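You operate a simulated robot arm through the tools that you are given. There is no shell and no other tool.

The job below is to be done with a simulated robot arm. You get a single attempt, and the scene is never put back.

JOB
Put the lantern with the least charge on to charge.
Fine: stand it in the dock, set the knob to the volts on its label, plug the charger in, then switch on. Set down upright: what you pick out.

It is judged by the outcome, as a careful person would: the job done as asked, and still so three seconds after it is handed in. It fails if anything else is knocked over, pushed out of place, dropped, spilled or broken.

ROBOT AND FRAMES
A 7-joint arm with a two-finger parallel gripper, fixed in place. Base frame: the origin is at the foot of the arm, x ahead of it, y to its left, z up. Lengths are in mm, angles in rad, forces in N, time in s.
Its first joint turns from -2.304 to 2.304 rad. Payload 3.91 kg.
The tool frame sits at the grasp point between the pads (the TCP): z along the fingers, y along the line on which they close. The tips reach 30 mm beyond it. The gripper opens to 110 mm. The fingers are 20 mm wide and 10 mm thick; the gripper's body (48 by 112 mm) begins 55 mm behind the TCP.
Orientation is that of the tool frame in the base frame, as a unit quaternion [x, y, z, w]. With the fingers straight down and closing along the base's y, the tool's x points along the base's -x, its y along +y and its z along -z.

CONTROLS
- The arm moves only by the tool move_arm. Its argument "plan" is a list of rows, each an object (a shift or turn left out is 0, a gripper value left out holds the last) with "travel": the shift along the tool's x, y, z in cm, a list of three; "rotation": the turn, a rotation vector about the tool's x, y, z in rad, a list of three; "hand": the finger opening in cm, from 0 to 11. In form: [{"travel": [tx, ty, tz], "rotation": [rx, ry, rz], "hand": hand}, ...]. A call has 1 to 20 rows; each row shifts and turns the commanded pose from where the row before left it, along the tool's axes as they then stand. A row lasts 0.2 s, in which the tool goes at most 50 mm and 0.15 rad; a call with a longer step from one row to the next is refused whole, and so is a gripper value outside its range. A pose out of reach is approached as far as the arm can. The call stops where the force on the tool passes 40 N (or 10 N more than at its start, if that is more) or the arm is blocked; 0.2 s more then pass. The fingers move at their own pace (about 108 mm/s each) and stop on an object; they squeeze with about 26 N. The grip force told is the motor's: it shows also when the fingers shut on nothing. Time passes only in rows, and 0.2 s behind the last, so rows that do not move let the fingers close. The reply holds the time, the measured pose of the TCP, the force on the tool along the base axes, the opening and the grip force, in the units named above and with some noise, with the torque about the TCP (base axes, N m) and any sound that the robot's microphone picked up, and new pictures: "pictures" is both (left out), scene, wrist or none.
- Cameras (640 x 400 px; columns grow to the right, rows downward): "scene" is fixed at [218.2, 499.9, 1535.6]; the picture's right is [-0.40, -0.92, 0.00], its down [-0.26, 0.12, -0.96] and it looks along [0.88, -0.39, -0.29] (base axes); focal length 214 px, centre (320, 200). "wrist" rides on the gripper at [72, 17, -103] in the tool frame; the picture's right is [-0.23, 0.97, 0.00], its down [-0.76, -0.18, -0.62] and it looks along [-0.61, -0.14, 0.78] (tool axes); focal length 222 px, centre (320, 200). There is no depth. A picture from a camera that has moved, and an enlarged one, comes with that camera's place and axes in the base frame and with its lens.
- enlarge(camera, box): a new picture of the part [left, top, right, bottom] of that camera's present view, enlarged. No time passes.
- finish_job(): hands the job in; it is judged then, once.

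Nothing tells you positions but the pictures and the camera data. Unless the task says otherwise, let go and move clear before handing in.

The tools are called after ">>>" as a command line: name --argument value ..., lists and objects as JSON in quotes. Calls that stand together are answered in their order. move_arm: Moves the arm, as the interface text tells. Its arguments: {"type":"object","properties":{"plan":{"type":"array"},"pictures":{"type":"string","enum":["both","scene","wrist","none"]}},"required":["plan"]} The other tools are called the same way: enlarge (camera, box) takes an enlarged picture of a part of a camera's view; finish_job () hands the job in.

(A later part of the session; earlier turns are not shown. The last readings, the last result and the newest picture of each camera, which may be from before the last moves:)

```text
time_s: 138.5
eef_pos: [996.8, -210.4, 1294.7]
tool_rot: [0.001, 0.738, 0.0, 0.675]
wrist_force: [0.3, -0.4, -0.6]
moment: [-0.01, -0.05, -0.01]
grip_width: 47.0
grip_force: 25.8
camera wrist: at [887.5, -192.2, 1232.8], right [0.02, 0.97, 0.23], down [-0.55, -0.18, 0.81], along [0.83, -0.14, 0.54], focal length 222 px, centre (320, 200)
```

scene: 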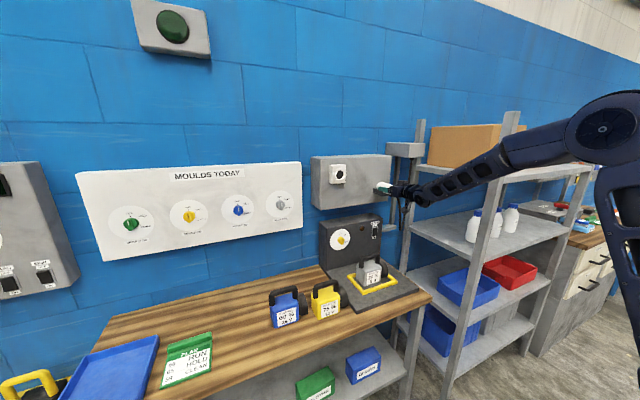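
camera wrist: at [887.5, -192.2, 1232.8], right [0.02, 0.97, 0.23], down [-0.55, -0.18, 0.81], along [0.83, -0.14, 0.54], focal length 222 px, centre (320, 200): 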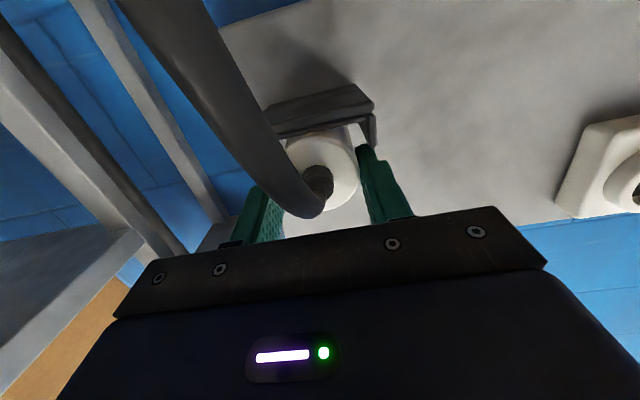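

Gripped (47 mm, 26 N). Lifting slowly out of the cradle.

>>> move_arm --plan '[{"travel": [-0.3, 0, -0.03], "hand": 3}, {"travel": [-0.5, 0, -0.04]}, {"travel": [-0.7, 0, -0.06]}, {"travel": [0, 0, 0]}]' --pictures "both"

>>> enlarge --camera "scene" --box '[360, 160, 440, 215]'

>>> enlarge --camera "wrist" --box '[200, 0, 440, 220]'

```text
time_s: 139.5
eef_pos: [998.0, -210.0, 1309.5]
tool_rot: [0.001, 0.738, 0.0, 0.675]
wrist_force: [1.0, 0.0, -2.3]
moment: [-0.03, 0.04, -0.01]
grip_width: 47.2
grip_force: 26.6
camera wrist: at [887.8, -192.3, 1247.6], right [0.02, 0.97, 0.23], down [-0.55, -0.18, 0.81], along [0.83, -0.14, 0.54], focal length 222 px, centre (320, 200)
```

scene: 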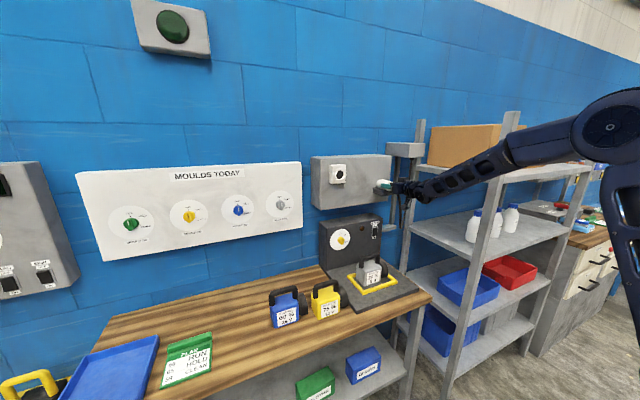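
wrist: 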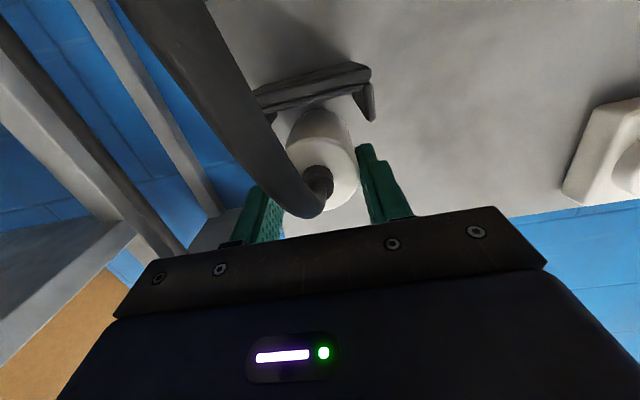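

```text
7.27 times, centred on (400, 188) of scene
camera zoom: at [218.2, 499.9, 1535.6], right [-0.4, -0.92, 0.0], down [-0.26, 0.12, -0.96], along [0.88, -0.39, -0.29], focal length 1560 px, centre (-262, 291)
```

zoom: 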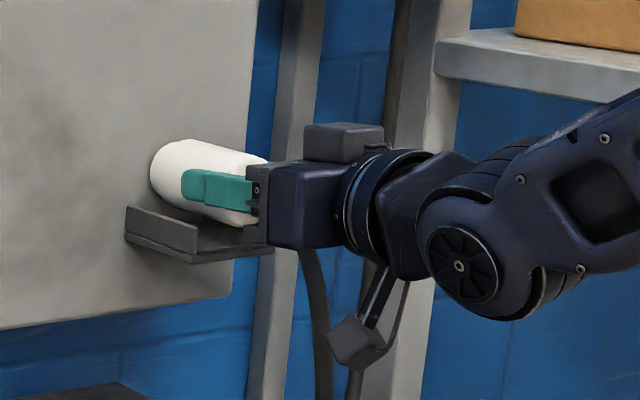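

```text
1.82 times, centred on (320, 110) of wrist
camera zoom: at [887.8, -192.3, 1247.6], right [0.02, 0.97, 0.23], down [-0.55, -0.18, 0.81], along [0.83, -0.14, 0.54], focal length 404 px, centre (320, 364)
```

zoom: 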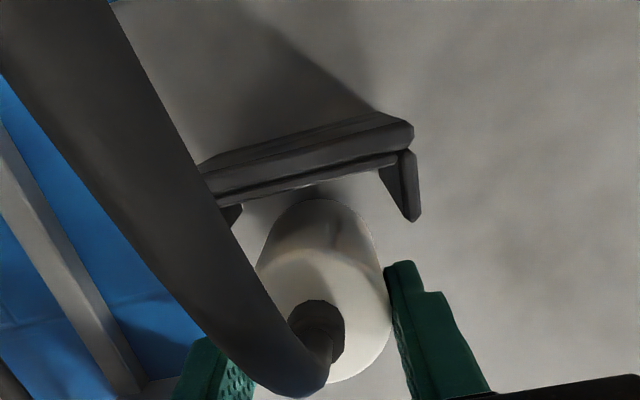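

The plug is out of the cradle. I'll pull it back from the box and look at its nose.

>>> move_arm --plan '[{"travel": [-0.2, 0, -1.5]}, {"travel": [-0.2, 0, -2.5]}, {"travel": [-0.2, 0, -2.5]}, {"travel": [-0.2, 0.5, -1.5]}, {"travel": [0, 0, 0]}]' --pictures "both"

>>> enlarge --camera "scene" --box '[360, 160, 440, 215]'

>>> enlarge --camera "wrist" --box '[200, 0, 440, 220]'

```text
time_s: 140.7
eef_pos: [918.1, -206.4, 1323.9]
tool_rot: [0.0, 0.738, 0.001, 0.675]
wrist_force: [0.1, -0.1, -1.6]
moment: [0.04, 0.05, -0.04]
grip_width: 47.3
grip_force: 25.8
camera wrist: at [808.4, -187.6, 1262.6], right [0.02, 0.97, 0.23], down [-0.55, -0.18, 0.81], along [0.83, -0.14, 0.54], focal length 222 px, centre (320, 200)
```

scene: 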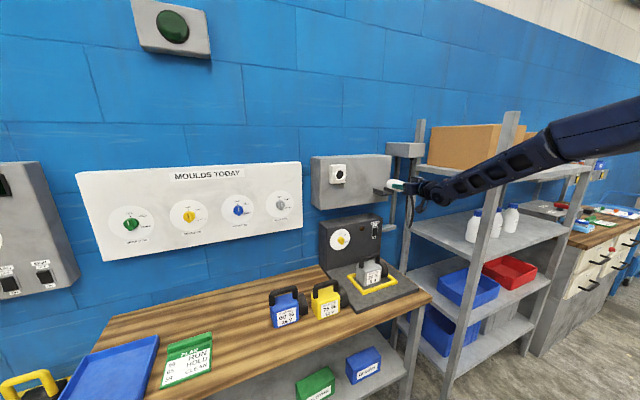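
wrist: 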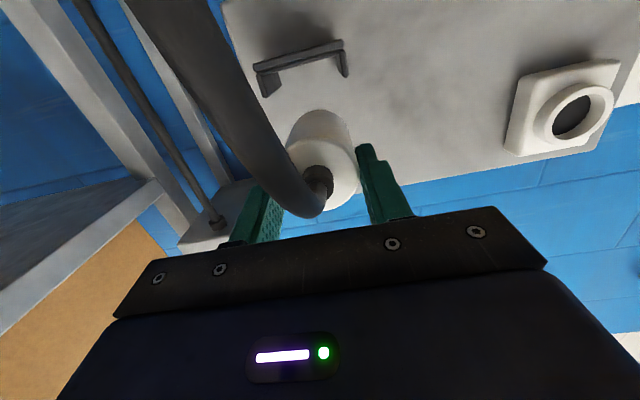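

```text
7.27 times, centred on (400, 188) of scene
camera zoom: at [218.2, 499.9, 1535.6], right [-0.4, -0.92, 0.0], down [-0.26, 0.12, -0.96], along [0.88, -0.39, -0.29], focal length 1560 px, centre (-262, 291)
```

zoom: 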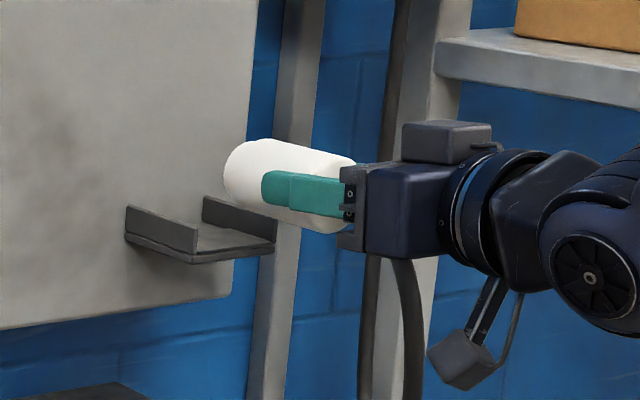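

```text
1.82 times, centred on (320, 110) of wrist
camera zoom: at [808.4, -187.6, 1262.6], right [0.02, 0.97, 0.23], down [-0.55, -0.18, 0.81], along [0.83, -0.14, 0.54], focal length 404 px, centre (320, 364)
```

zoom: 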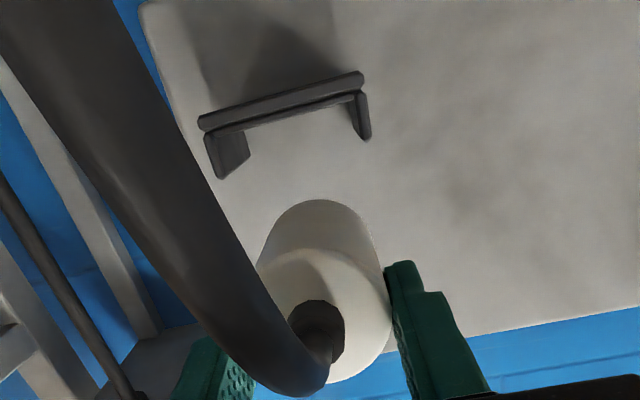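

>>> enlarge --camera "scene" --box '[380, 170, 410, 196]'

```text
15.38 times, centred on (395, 183) of scene
camera zoom: at [218.2, 499.9, 1535.6], right [-0.4, -0.92, 0.0], down [-0.26, 0.12, -0.96], along [0.88, -0.39, -0.29], focal length 3300 px, centre (-834, 462)
```

zoom: 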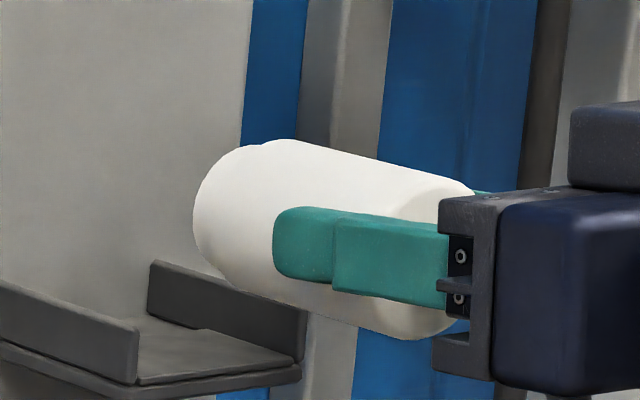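

The plug has a slightly narrower nose at the front, as expected. I'll carry it across to in front of the socket, keeping it clear of the box.

>>> move_arm --plan '[{"travel": [-0.4, 1.5, 0]}, {"travel": [-0.65, 3, 0]}, {"travel": [-0.65, 3, 0]}, {"travel": [-0.65, 3, 0.1]}, {"travel": [-0.65, 3, 0.1]}, {"travel": [-0.65, 3, 0.1]}, {"travel": [-0.65, 3, 0.1]}, {"travel": [-0.55, 2.7, 0.1]}, {"travel": [-0.33, 1.5, 0]}, {"travel": [0, 1, 0]}, {"travel": [0, 0, 0]}]' --pictures "both"

>>> enlarge --camera "scene" --box '[310, 140, 430, 220]'

>>> enlarge --camera "wrist" --box '[200, 0, 440, 220]'

```text
time_s: 143.1
eef_pos: [928.2, 42.2, 1377.6]
tool_rot: [0.0, 0.738, 0.001, 0.675]
wrist_force: [0.3, 0.0, -1.5]
moment: [-0.01, 0.06, -0.03]
grip_width: 47.4
grip_force: 25.6
camera wrist: at [818.7, 59.6, 1314.3], right [0.02, 0.97, 0.23], down [-0.55, -0.18, 0.81], along [0.83, -0.14, 0.54], focal length 222 px, centre (320, 200)
```

scene: 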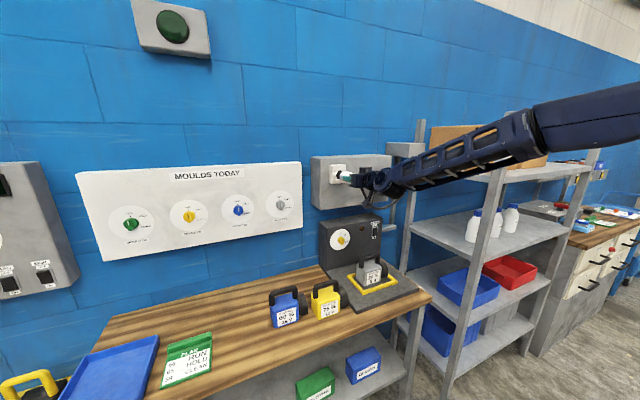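
wrist: 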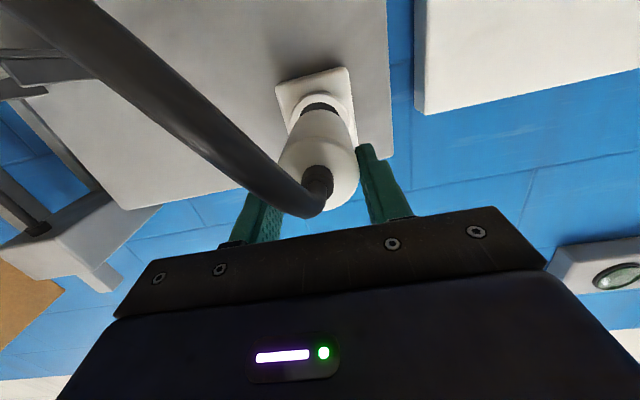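

```text
5.00 times, centred on (370, 180) of scene
camera zoom: at [218.2, 499.9, 1535.6], right [-0.4, -0.92, 0.0], down [-0.26, 0.12, -0.96], along [0.88, -0.39, -0.29], focal length 1072 px, centre (70, 300)
```

zoom: 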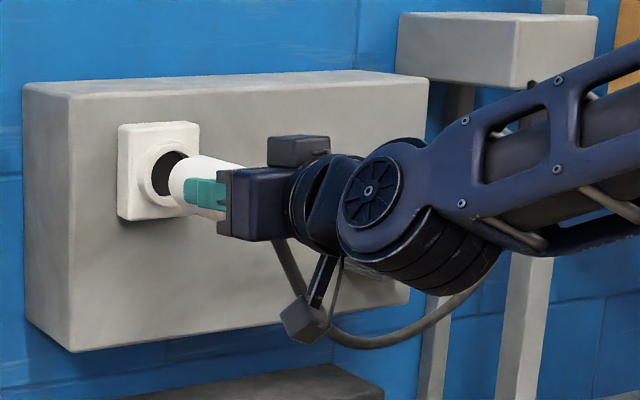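

```text
1.82 times, centred on (320, 110) of wrist
camera zoom: at [818.7, 59.6, 1314.3], right [0.02, 0.97, 0.23], down [-0.55, -0.18, 0.81], along [0.83, -0.14, 0.54], focal length 404 px, centre (320, 364)
```

zoom: 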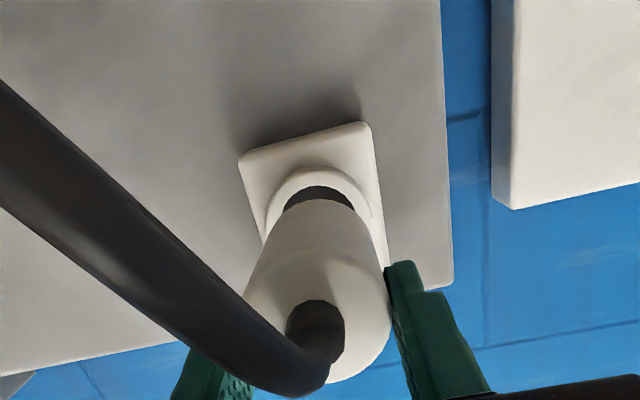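

The plug is in front of the socket. I'll zoom from both cameras to check alignment.

>>> enlarge --camera "scene" --box '[325, 160, 360, 188]'

>>> enlarge --camera "wrist" --box '[265, 60, 375, 160]'

```text
14.29 times, centred on (342, 174) of scene
camera zoom: at [218.2, 499.9, 1535.6], right [-0.4, -0.92, 0.0], down [-0.26, 0.12, -0.96], along [0.88, -0.39, -0.29], focal length 3064 px, centre (-1, 571)
```

zoom: 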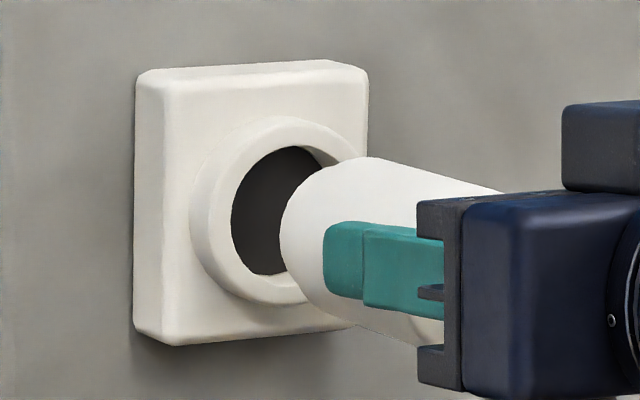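

```text
4.00 times, centred on (320, 110) of wrist
camera zoom: at [818.7, 59.6, 1314.3], right [0.02, 0.97, 0.23], down [-0.55, -0.18, 0.81], along [0.83, -0.14, 0.54], focal length 888 px, centre (320, 560)
```

zoom: 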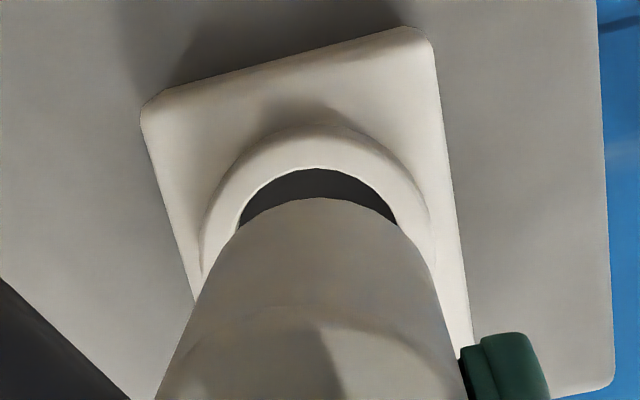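

>>> enlarge --camera "scene" --box '[340, 163, 362, 188]'

>>> enlarge --camera "wrist" --box '[260, 80, 380, 195]'

```text
16.00 times, centred on (351, 176) of scene
camera zoom: at [218.2, 499.9, 1535.6], right [-0.4, -0.92, 0.0], down [-0.26, 0.12, -0.96], along [0.88, -0.39, -0.29], focal length 3432 px, centre (-176, 592)
```

zoom: 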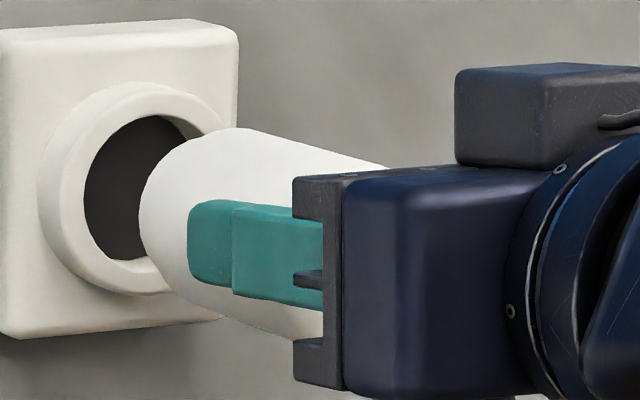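

```text
3.48 times, centred on (320, 138) of wrist
camera zoom: at [818.7, 59.6, 1314.3], right [0.02, 0.97, 0.23], down [-0.55, -0.18, 0.81], along [0.83, -0.14, 0.54], focal length 773 px, centre (320, 417)
```

zoom: 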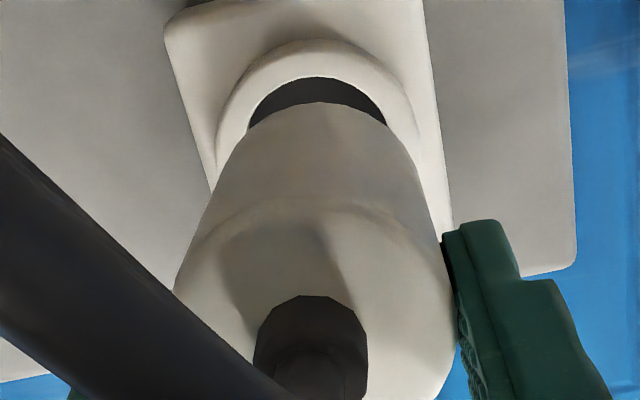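

>>> enlarge --camera "scene" --box '[341, 165, 353, 173]'

>>> enlarge --camera "scene" --box '[338, 164, 358, 184]'

```text
16.00 times, centred on (347, 169) of scene
camera zoom: at [218.2, 499.9, 1535.6], right [-0.4, -0.92, 0.0], down [-0.26, 0.12, -0.96], along [0.88, -0.39, -0.29], focal length 3432 px, centre (-112, 696)
```

zoom: 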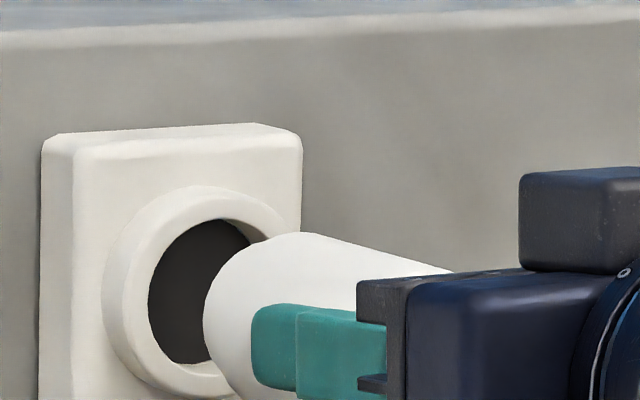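

```text
16.00 times, centred on (348, 174) of scene
camera zoom: at [218.2, 499.9, 1535.6], right [-0.4, -0.92, 0.0], down [-0.26, 0.12, -0.96], along [0.88, -0.39, -0.29], focal length 3432 px, centre (-128, 616)
```

zoom: 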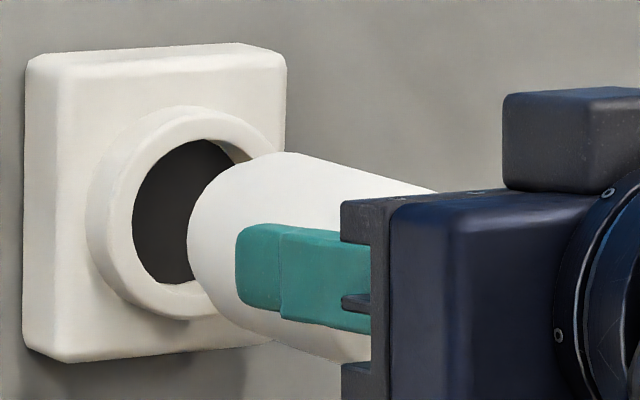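

>>> enlarge --camera "wrist" --box '[280, 75, 360, 135]'

```text
6.67 times, centred on (320, 105) of wrist
camera zoom: at [818.7, 59.6, 1314.3], right [0.02, 0.97, 0.23], down [-0.55, -0.18, 0.81], along [0.83, -0.14, 0.54], focal length 1481 px, centre (320, 833)
```

zoom: 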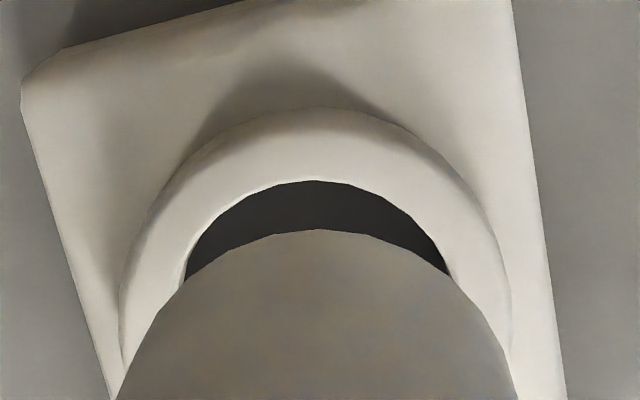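

The plug's nose (≈∅41) faces the socket (≈∅43) with about 1 mm offset in y. I'll correct it, advance to just short of the ring, and check again.

>>> move_arm --plan '[{"travel": [0, -0.1, 0]}, {"travel": [-0.07, 0, 0.8]}, {"travel": [-0.07, 0, 0.8]}, {"travel": [-0.07, 0, 0.8]}, {"travel": [0, 0, 0]}]' --pictures "wrist"

>>> enlarge --camera "scene" --box '[328, 160, 353, 185]'

>>> enlarge --camera "wrist" --box '[280, 75, 360, 135]'

```text
time_s: 144.3
eef_pos: [951.1, 40.4, 1376.1]
tool_rot: [0.001, 0.738, 0.0, 0.675]
wrist_force: [0.1, 0.5, -2.2]
moment: [0.03, 0.07, -0.01]
grip_width: 47.3
grip_force: 26.0
camera wrist: at [842.7, 58.1, 1314.3], right [0.02, 0.97, 0.23], down [-0.55, -0.18, 0.81], along [0.83, -0.14, 0.54], focal length 222 px, centre (320, 200)
```

wrist: 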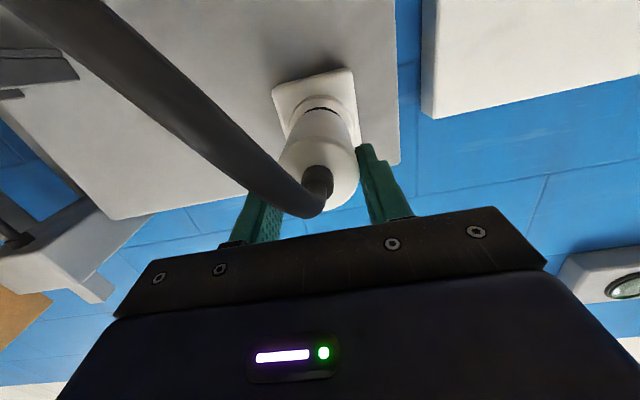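

```text
16.00 times, centred on (340, 172) of scene
camera zoom: at [218.2, 499.9, 1535.6], right [-0.4, -0.92, 0.0], down [-0.26, 0.12, -0.96], along [0.88, -0.39, -0.29], focal length 3432 px, centre (-8, 640)
```

zoom: 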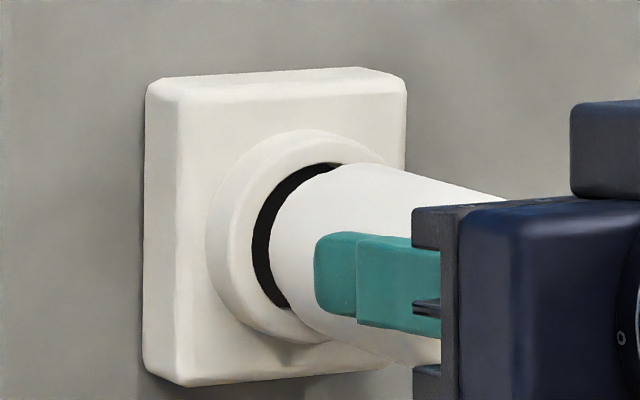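

```text
6.67 times, centred on (320, 105) of wrist
camera zoom: at [842.7, 58.1, 1314.3], right [0.02, 0.97, 0.23], down [-0.55, -0.18, 0.81], along [0.83, -0.14, 0.54], focal length 1481 px, centre (320, 833)
```

zoom: 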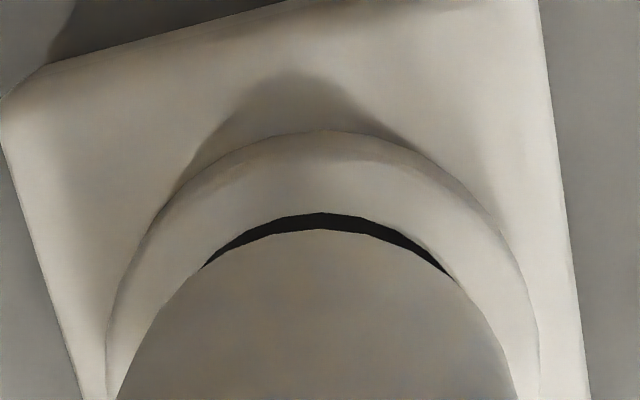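

Aligned within about half a millimetre. Advancing into the socket in small steps, watching the force.

>>> move_arm --plan '[{"travel": [-0.08, 0.04, 0.4]}, {"travel": [-0.035, 0, 0.4]}, {"travel": [-0.035, 0, 0.4]}, {"travel": [0, 0, 0]}]' --pictures "wrist"

>>> enlarge --camera "scene" --box '[328, 160, 353, 185]'

>>> enlarge --camera "wrist" --box '[280, 75, 360, 135]'

```text
time_s: 145.3
eef_pos: [965.3, 41.0, 1377.5]
tool_rot: [0.0, 0.738, 0.001, 0.675]
wrist_force: [0.5, -0.4, -2.0]
moment: [0.01, 0.02, 0.04]
grip_width: 47.3
grip_force: 25.9
camera wrist: at [854.6, 59.2, 1314.5], right [0.02, 0.97, 0.23], down [-0.55, -0.18, 0.81], along [0.83, -0.14, 0.54], focal length 222 px, centre (320, 200)
```

wrist: 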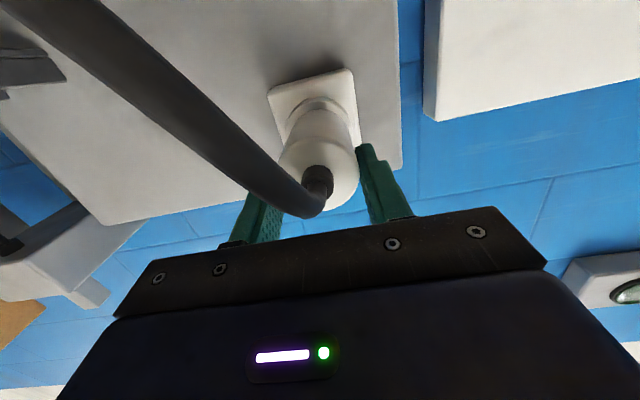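

```text
16.00 times, centred on (340, 172) of scene
camera zoom: at [218.2, 499.9, 1535.6], right [-0.4, -0.92, 0.0], down [-0.26, 0.12, -0.96], along [0.88, -0.39, -0.29], focal length 3432 px, centre (-8, 640)
```

zoom: 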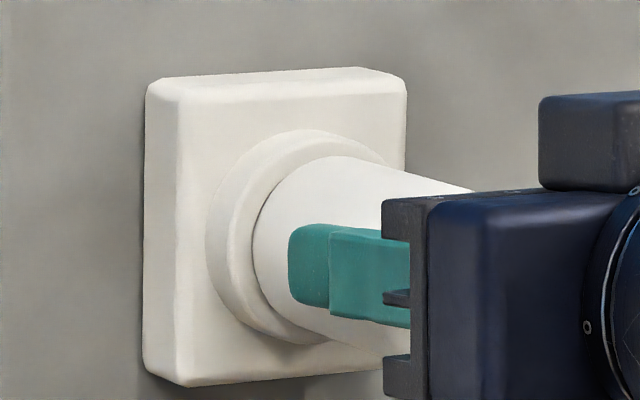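

```text
6.67 times, centred on (320, 105) of wrist
camera zoom: at [854.6, 59.2, 1314.5], right [0.02, 0.97, 0.23], down [-0.55, -0.18, 0.81], along [0.83, -0.14, 0.54], focal length 1481 px, centre (320, 833)
```

zoom: 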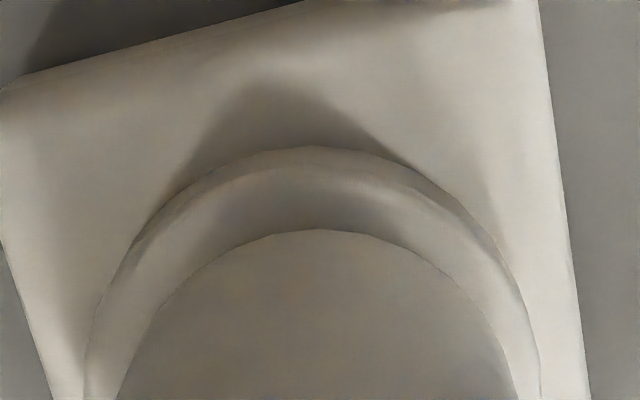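

Still no contact force and the nose appears to be entering. Continuing in 3 mm steps.

>>> move_arm --plan '[{"travel": [-0.026, 0, 0.3]}, {"travel": [0, 0, 0]}]' --pictures "none"

>>> move_arm --plan '[{"travel": [-0.026, 0, 0.3]}, {"travel": [0, 0, 0]}]' --pictures "none"

>>> enlarge --camera "scene" --box '[328, 160, 353, 185]'

```text
time_s: 145.9
eef_pos: [967.5, 42.4, 1375.9]
tool_rot: [0.0, 0.738, 0.001, 0.675]
wrist_force: [-1.5, 0.2, -1.8]
moment: [0.0, 0.08, -0.01]
grip_width: 47.1
grip_force: 25.9
```

```text
time_s: 146.5
eef_pos: [970.9, 40.6, 1377.1]
tool_rot: [0.001, 0.738, 0.0, 0.675]
wrist_force: [-0.5, 0.8, -2.1]
moment: [0.01, 0.06, -0.01]
grip_width: 47.3
grip_force: 26.2
```

```text
16.00 times, centred on (340, 172) of scene
camera zoom: at [218.2, 499.9, 1535.6], right [-0.4, -0.92, 0.0], down [-0.26, 0.12, -0.96], along [0.88, -0.39, -0.29], focal length 3432 px, centre (-8, 640)
```

zoom: 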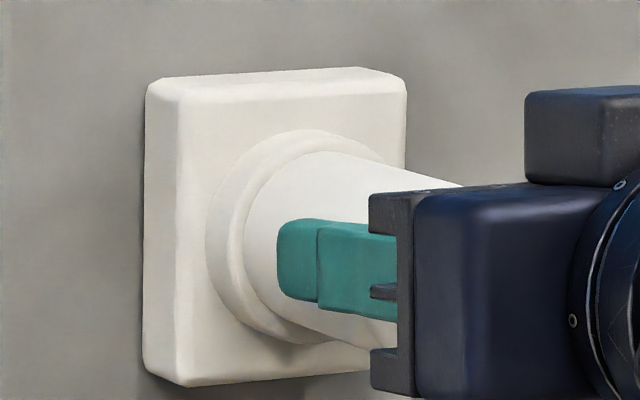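

>>> move_arm --plan '[{"travel": [-0.026, 0, 0.3]}, {"travel": [0, 0, 0]}]' --pictures "none"

>>> move_arm --plan '[{"travel": [-0.026, 0, 0.3]}, {"travel": [0, 0, 0]}]' --pictures "none"

>>> enlarge --camera "scene" --box '[328, 160, 353, 185]'

```text
time_s: 147.1
eef_pos: [973.5, 40.2, 1377.8]
tool_rot: [0.0, 0.738, 0.001, 0.675]
wrist_force: [-22.3, -7.3, -9.8]
moment: [0.01, 0.3, -0.48]
grip_width: 47.3
grip_force: 26.0
heard: snap
```

```text
time_s: 147.7
eef_pos: [976.6, 40.2, 1378.4]
tool_rot: [0.0, 0.737, 0.001, 0.676]
wrist_force: [-15.0, -8.2, -2.7]
moment: [-0.1, 0.01, -0.47]
grip_width: 47.2
grip_force: 25.7
```

```text
16.00 times, centred on (340, 172) of scene
camera zoom: at [218.2, 499.9, 1535.6], right [-0.4, -0.92, 0.0], down [-0.26, 0.12, -0.96], along [0.88, -0.39, -0.29], focal length 3432 px, centre (-8, 640)
```

zoom: 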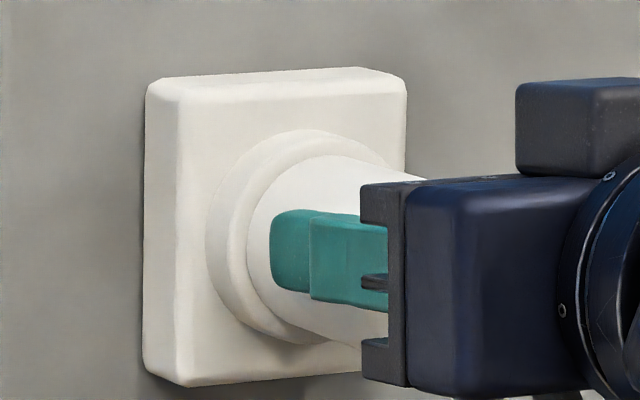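

A "snap" was heard: the plug has latched in the socket. I'll open the hand and back off straight.

>>> move_arm --plan '[{"hand": 5.5}, {"hand": 7.5}, {"hand": 7.5}, {"travel": [0, 0, 0]}]' --pictures "wrist"

>>> move_arm --plan '[{"travel": [0, 0, -1.5]}, {"travel": [0, 0, -2.5]}, {"travel": [0, 0, -2.5]}, {"travel": [0, 0, -3]}, {"travel": [0, 0, 0]}]' --pictures "both"

>>> enlarge --camera "scene" --box '[310, 140, 430, 220]'

```text
time_s: 148.7
eef_pos: [976.2, 40.7, 1376.5]
tool_rot: [0.001, 0.738, 0.0, 0.675]
wrist_force: [-0.3, -0.4, 0.2]
moment: [-0.02, -0.04, 0.0]
grip_width: 74.9
grip_force: 0.1
camera wrist: at [866.9, 58.8, 1315.2], right [0.02, 0.97, 0.23], down [-0.55, -0.18, 0.81], along [0.83, -0.14, 0.54], focal length 222 px, centre (320, 200)
```

wrist: 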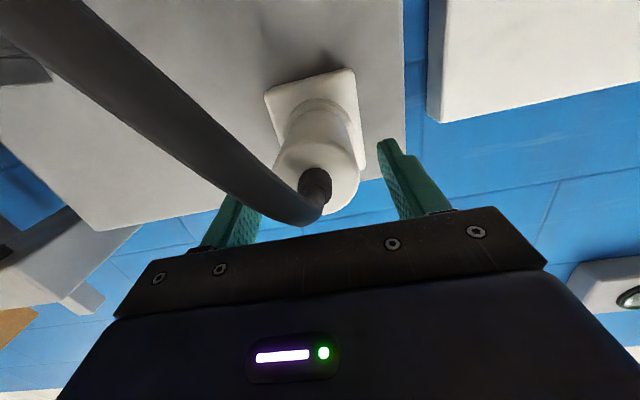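

```text
time_s: 149.9
eef_pos: [881.2, 41.1, 1383.8]
tool_rot: [0.0, 0.738, 0.001, 0.675]
wrist_force: [1.1, -0.3, -0.2]
moment: [0.03, 0.04, -0.01]
grip_width: 75.2
grip_force: 0.0
camera wrist: at [771.9, 58.5, 1322.0], right [0.02, 0.97, 0.23], down [-0.55, -0.18, 0.81], along [0.83, -0.14, 0.54], focal length 222 px, centre (320, 200)
```

scene: 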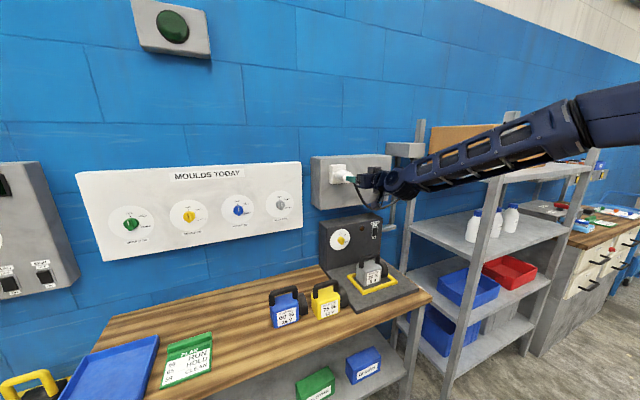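
wrist: 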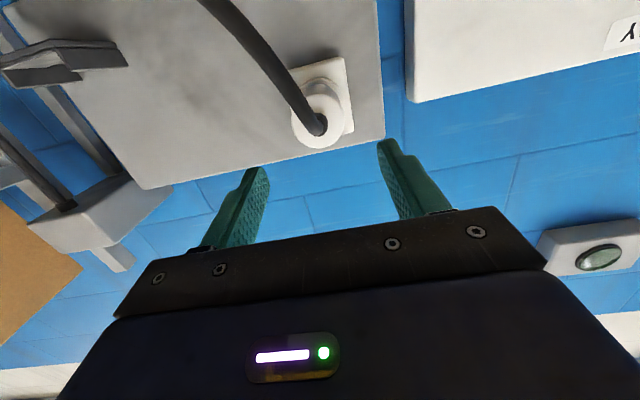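

```text
5.00 times, centred on (370, 180) of scene
camera zoom: at [218.2, 499.9, 1535.6], right [-0.4, -0.92, 0.0], down [-0.26, 0.12, -0.96], along [0.88, -0.39, -0.29], focal length 1072 px, centre (70, 300)
```

zoom: 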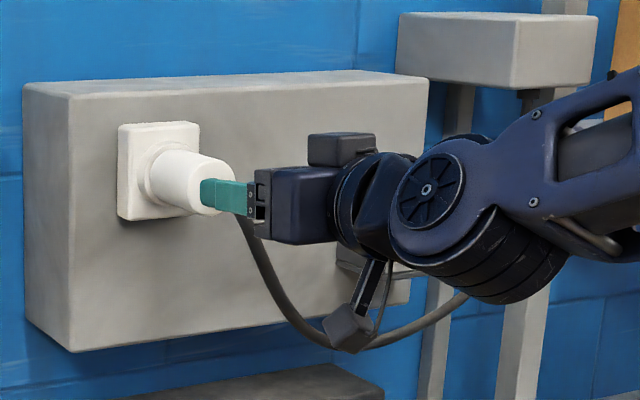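

The plug is fully seated. Now to the switch (centre ≈ (1073, -198, 1042), ON is the lower half). I'll back off, pitch to 30°, and go around below the cable, above the lantern.

>>> move_arm --plan '[{"travel": [0, 0, -2.5], "hand": 3}, {"rotation": [0, 0.1454, 0], "hand": 0}, {"rotation": [0, 0.1454, 0]}, {"rotation": [0, 0.1454, 0]}, {"travel": [3.9, 0, 0.4]}, {"travel": [3.9, 0, 0.4]}, {"travel": [3.9, 0, 0.4]}, {"travel": [2.77, -2.4, 1.6]}, {"travel": [2.77, -2.4, 1.6]}, {"travel": [2.77, -2.4, 1.6]}, {"travel": [2.77, -2.4, 1.6]}, {"travel": [2.77, -2.4, 1.6]}, {"travel": [0, 0, 0]}]' --pictures "both"

```text
time_s: 152.7
eef_pos: [808.8, -79.0, 1120.1]
tool_rot: [-0.001, 0.866, 0.001, 0.5]
wrist_force: [-0.5, 0.4, -0.5]
moment: [-0.03, 0.0, 0.01]
grip_width: 0.1
grip_force: 26.1
camera wrist: at [683.8, -61.7, 1109.1], right [0.11, 0.97, 0.2], down [-0.16, -0.18, 0.97], along [0.98, -0.14, 0.13], focal length 222 px, centre (320, 200)
```

scene: 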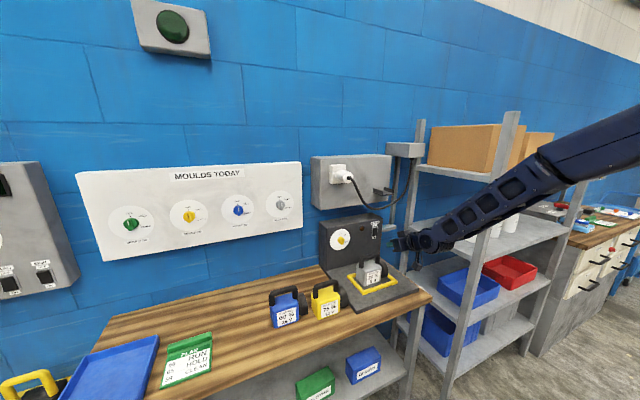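
wrist: 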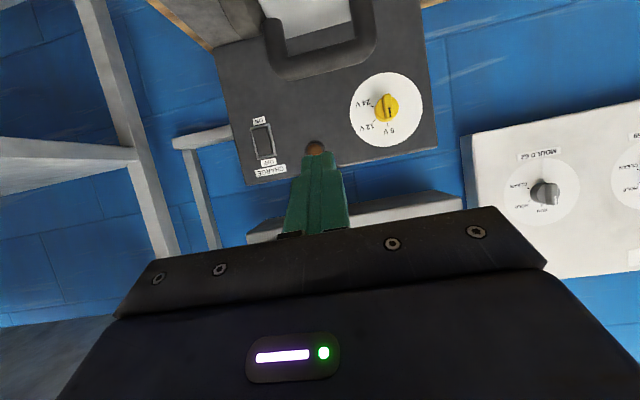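

>>> enlarge --camera "wrist" --box '[235, 100, 345, 190]'

>>> enlarge --camera "wrist" --box '[345, 65, 430, 150]'

>>> enlarge --camera "scene" --box '[300, 145, 430, 310]'

```text
4.44 times, centred on (290, 145) of wrist
camera zoom: at [683.8, -61.7, 1109.1], right [0.11, 0.97, 0.2], down [-0.16, -0.18, 0.97], along [0.98, -0.14, 0.13], focal length 987 px, centre (453, 444)
```

zoom: 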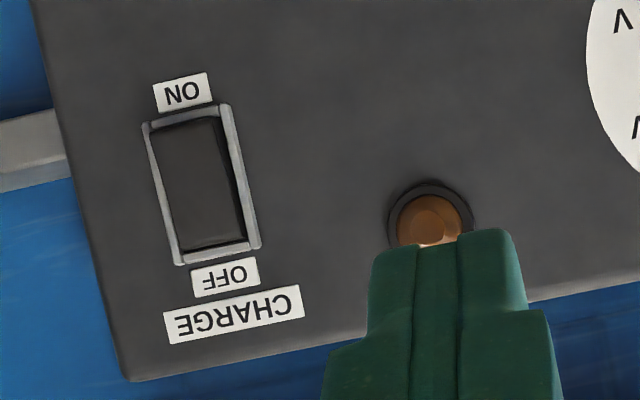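

```text
4.71 times, centred on (388, 108) of wrist
camera zoom: at [683.8, -61.7, 1109.1], right [0.11, 0.97, 0.2], down [-0.16, -0.18, 0.97], along [0.98, -0.14, 0.13], focal length 1045 px, centre (2, 635)
```

zoom: 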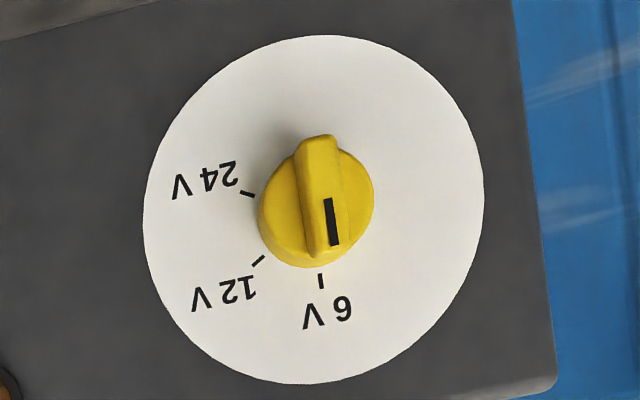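

```text
2.42 times, centred on (365, 228) of scene
camera zoom: at [218.2, 499.9, 1535.6], right [-0.4, -0.92, 0.0], down [-0.26, 0.12, -0.96], along [0.88, -0.39, -0.29], focal length 520 px, centre (211, 133)
```

zoom: 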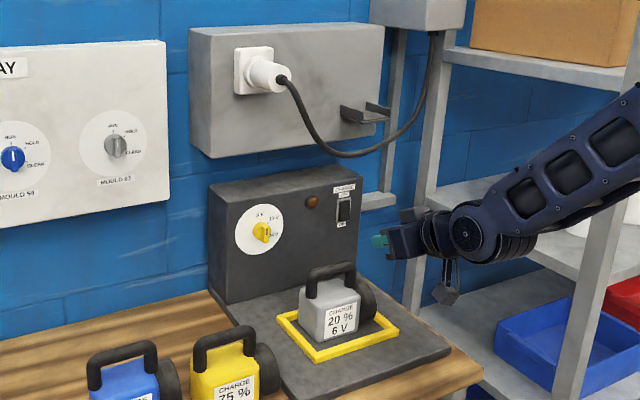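

The knob is on 6 V and the plug is seated. The rocker's ON half is the lower one (frame z 1015–1072, y≈-196.6). I'll approach it with closed fingers.

>>> move_arm --plan '[{"travel": [-0.47, -2.35, 3.22], "hand": 0}, {"travel": [-0.47, -2.35, 3.22]}, {"travel": [-0.47, -2.35, 3.22]}, {"travel": [-0.47, -2.35, 3.22]}, {"travel": [-0.47, -2.35, 3.22]}, {"travel": [-0.2, 0, 2.2]}, {"travel": [-0.2, 0, 2.2]}, {"travel": [-0.2, 0, 2.2]}, {"travel": [0, 0, 0]}]' --pictures "both"

>>> enlarge --camera "wrist" --box '[230, 20, 410, 190]'

>>> enlarge --camera "scene" --box '[340, 205, 420, 265]'

```text
time_s: 154.7
eef_pos: [1020.3, -196.1, 1031.3]
tool_rot: [0.001, 0.866, 0.0, 0.5]
wrist_force: [0.0, 0.4, -0.3]
moment: [0.0, -0.01, 0.01]
grip_width: 0.1
grip_force: 26.2
camera wrist: at [894.0, -178.7, 1021.3], right [0.11, 0.97, 0.2], down [-0.16, -0.18, 0.97], along [0.98, -0.14, 0.13], focal length 222 px, centre (320, 200)
```

scene: 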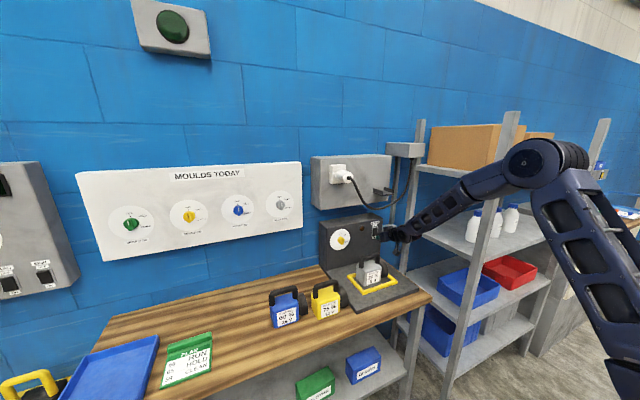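
wrist: 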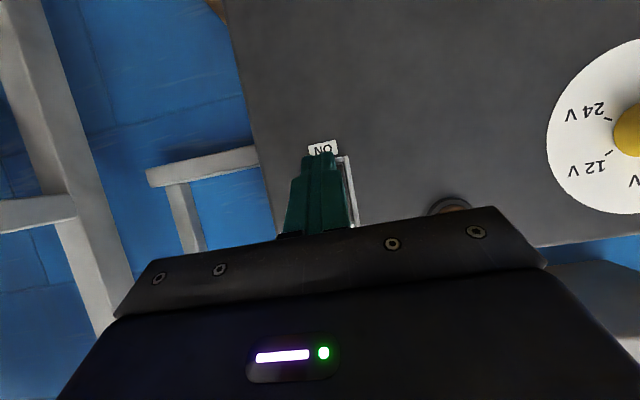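

```text
2.35 times, centred on (320, 105) of wrist
camera zoom: at [894.0, -178.7, 1021.3], right [0.11, 0.97, 0.2], down [-0.16, -0.18, 0.97], along [0.98, -0.14, 0.13], focal length 523 px, centre (320, 424)
```

zoom: 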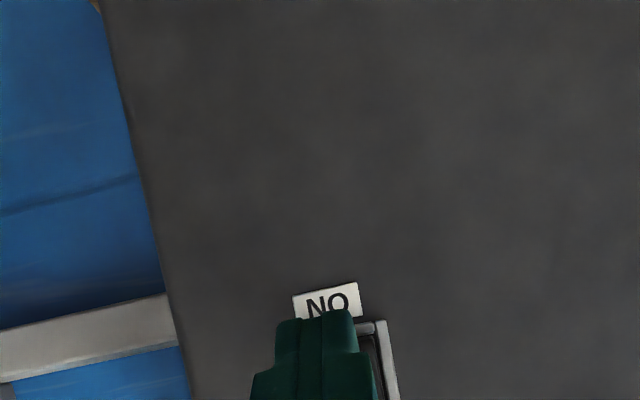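

```text
6.67 times, centred on (380, 235) of scene
camera zoom: at [218.2, 499.9, 1535.6], right [-0.4, -0.92, 0.0], down [-0.26, 0.12, -0.96], along [0.88, -0.39, -0.29], focal length 1430 px, centre (-80, -33)
```

zoom: 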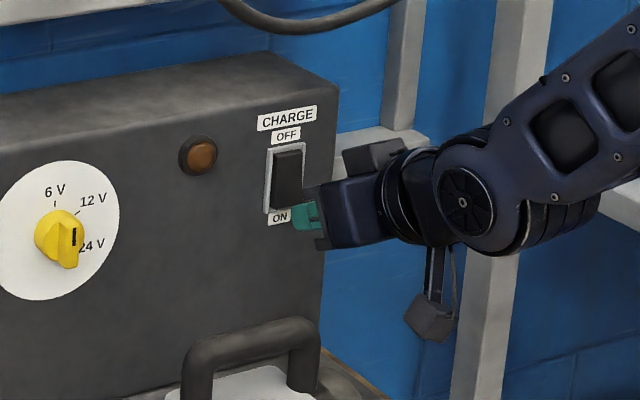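

The fingertip is in front of the ON half. Pushing forward in small steps.

>>> move_arm --plan '[{"travel": [-0.25, 0, 0.433]}, {"travel": [-0.2, 0, 0.346]}, {"travel": [0, 0, 0]}]' --pictures "none"

>>> move_arm --plan '[{"travel": [-0.15, 0, 0.26]}, {"travel": [0, 0, 0]}]' --pictures "none"

>>> move_arm --plan '[{"travel": [-0.15, 0, 0.26]}, {"travel": [0, 0, 0]}]' --pictures "scene"

>>> enlarge --camera "scene" --box '[350, 210, 395, 250]'

```text
time_s: 155.5
eef_pos: [1029.3, -195.4, 1030.3]
tool_rot: [-0.001, 0.866, 0.001, 0.499]
wrist_force: [-0.1, -1.0, -0.5]
moment: [-0.02, 0.04, 0.02]
grip_width: 0.1
grip_force: 25.7
```

```text
time_s: 156.1
eef_pos: [1030.2, -195.4, 1032.5]
tool_rot: [-0.001, 0.866, 0.001, 0.5]
wrist_force: [-21.4, 2.3, 3.6]
moment: [-0.05, 0.04, 0.06]
grip_width: 0.2
grip_force: 25.7
```

```text
time_s: 156.5
eef_pos: [1031.7, -196.8, 1030.4]
tool_rot: [0.0, 0.867, 0.001, 0.499]
wrist_force: [-25.0, 0.4, 6.7]
moment: [0.01, -0.1, -0.03]
grip_width: 0.0
grip_force: 25.9
stopped in row 1: the force on the tool passed its limit at 49 N (the readings are from after the stop); the commanded pose is now the measured one
```

scene: 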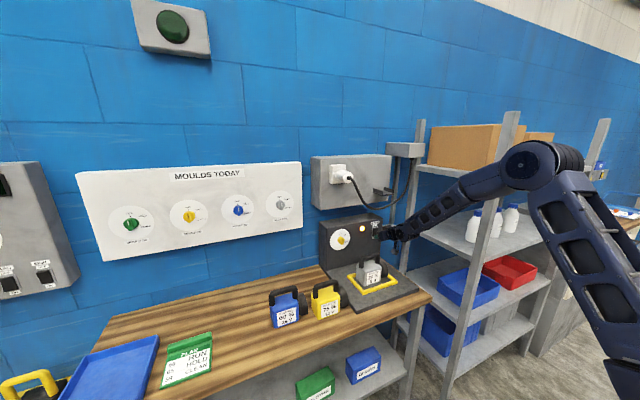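

```text
10.00 times, centred on (372, 230) of scene
camera zoom: at [218.2, 499.9, 1535.6], right [-0.4, -0.92, 0.0], down [-0.26, 0.12, -0.96], along [0.88, -0.39, -0.29], focal length 2145 px, centre (-205, -100)
```

zoom: 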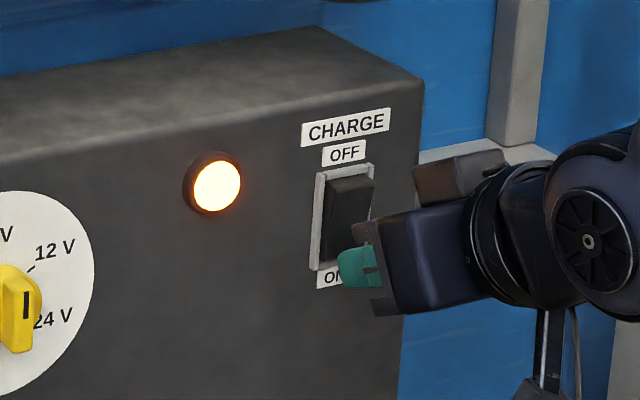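

The charge lamp is lit. I'll back off straight without touching the rocker, then move clear.

>>> move_arm --plan '[{"travel": [0.5, 0, -0.866]}, {"travel": [1.0, 0, -1.732]}, {"travel": [1.0, 0, -2.5]}, {"travel": [0, 0, -4]}, {"travel": [0, 0, -4]}, {"travel": [-1, 0, -4]}, {"travel": [-2, 0, -3]}, {"travel": [0, 0, 0]}]' --pictures "both"

>>> enlarge --camera "scene" --box '[300, 145, 430, 310]'

>>> enlarge --camera "scene" --box '[320, 205, 400, 260]'

>>> enlarge --camera "scene" --box '[210, 270, 350, 357]'

```text
time_s: 158.3
eef_pos: [860.2, -196.4, 1135.7]
tool_rot: [0.0, 0.867, 0.001, 0.498]
wrist_force: [1.4, -0.7, -0.3]
moment: [-0.04, -0.01, -0.04]
grip_width: 0.0
grip_force: 25.9
camera wrist: at [734.6, -178.8, 1126.1], right [0.11, 0.97, 0.2], down [-0.15, -0.18, 0.97], along [0.98, -0.14, 0.13], focal length 222 px, centre (320, 200)
```

scene: 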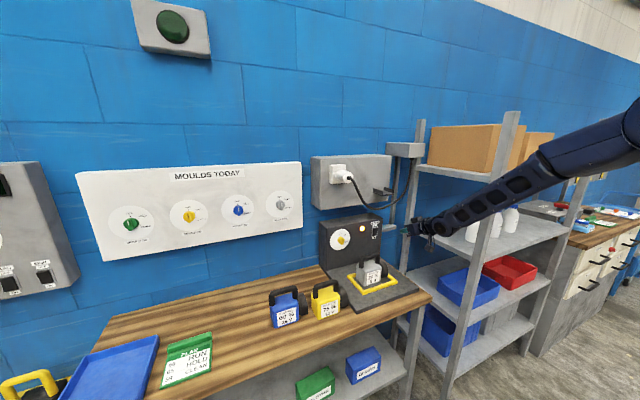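
wrist: 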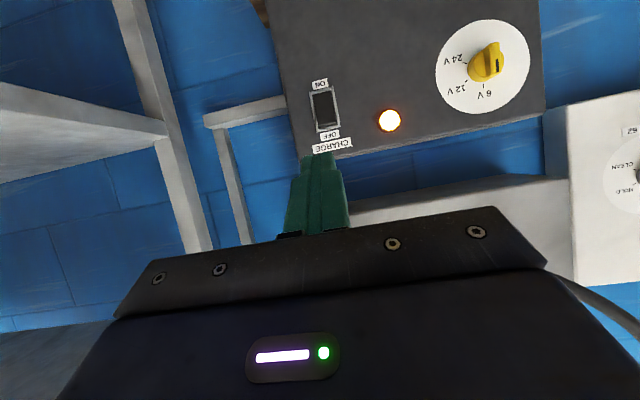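

```text
2.42 times, centred on (365, 228) of scene
camera zoom: at [218.2, 499.9, 1535.6], right [-0.4, -0.92, 0.0], down [-0.26, 0.12, -0.96], along [0.88, -0.39, -0.29], focal length 520 px, centre (211, 133)
```

zoom: 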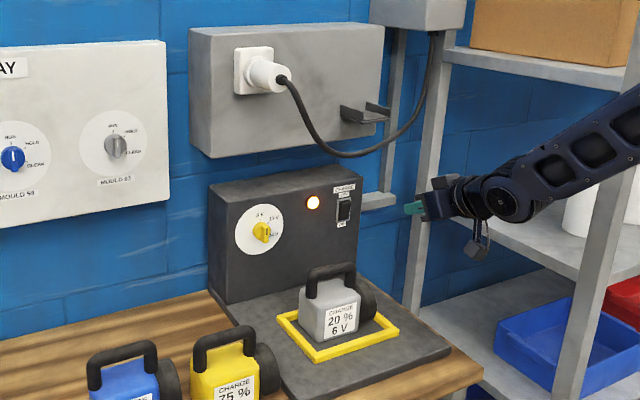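

```text
7.27 times, centred on (360, 232) of scene
camera zoom: at [218.2, 499.9, 1535.6], right [-0.4, -0.92, 0.0], down [-0.26, 0.12, -0.96], along [0.88, -0.39, -0.29], focal length 1560 px, centre (29, -36)
```

zoom: 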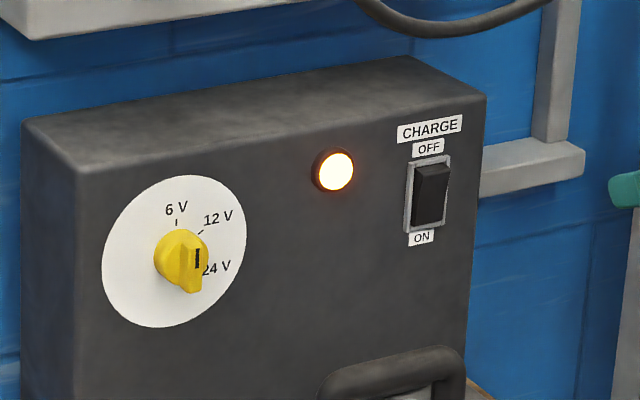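

```text
4.57 times, centred on (280, 314) of scene
camera zoom: at [218.2, 499.9, 1535.6], right [-0.4, -0.92, 0.0], down [-0.26, 0.12, -0.96], along [0.88, -0.39, -0.29], focal length 980 px, centre (503, -319)
```

zoom: 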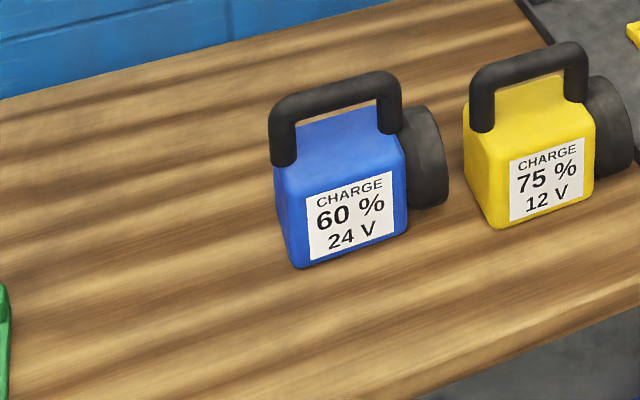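

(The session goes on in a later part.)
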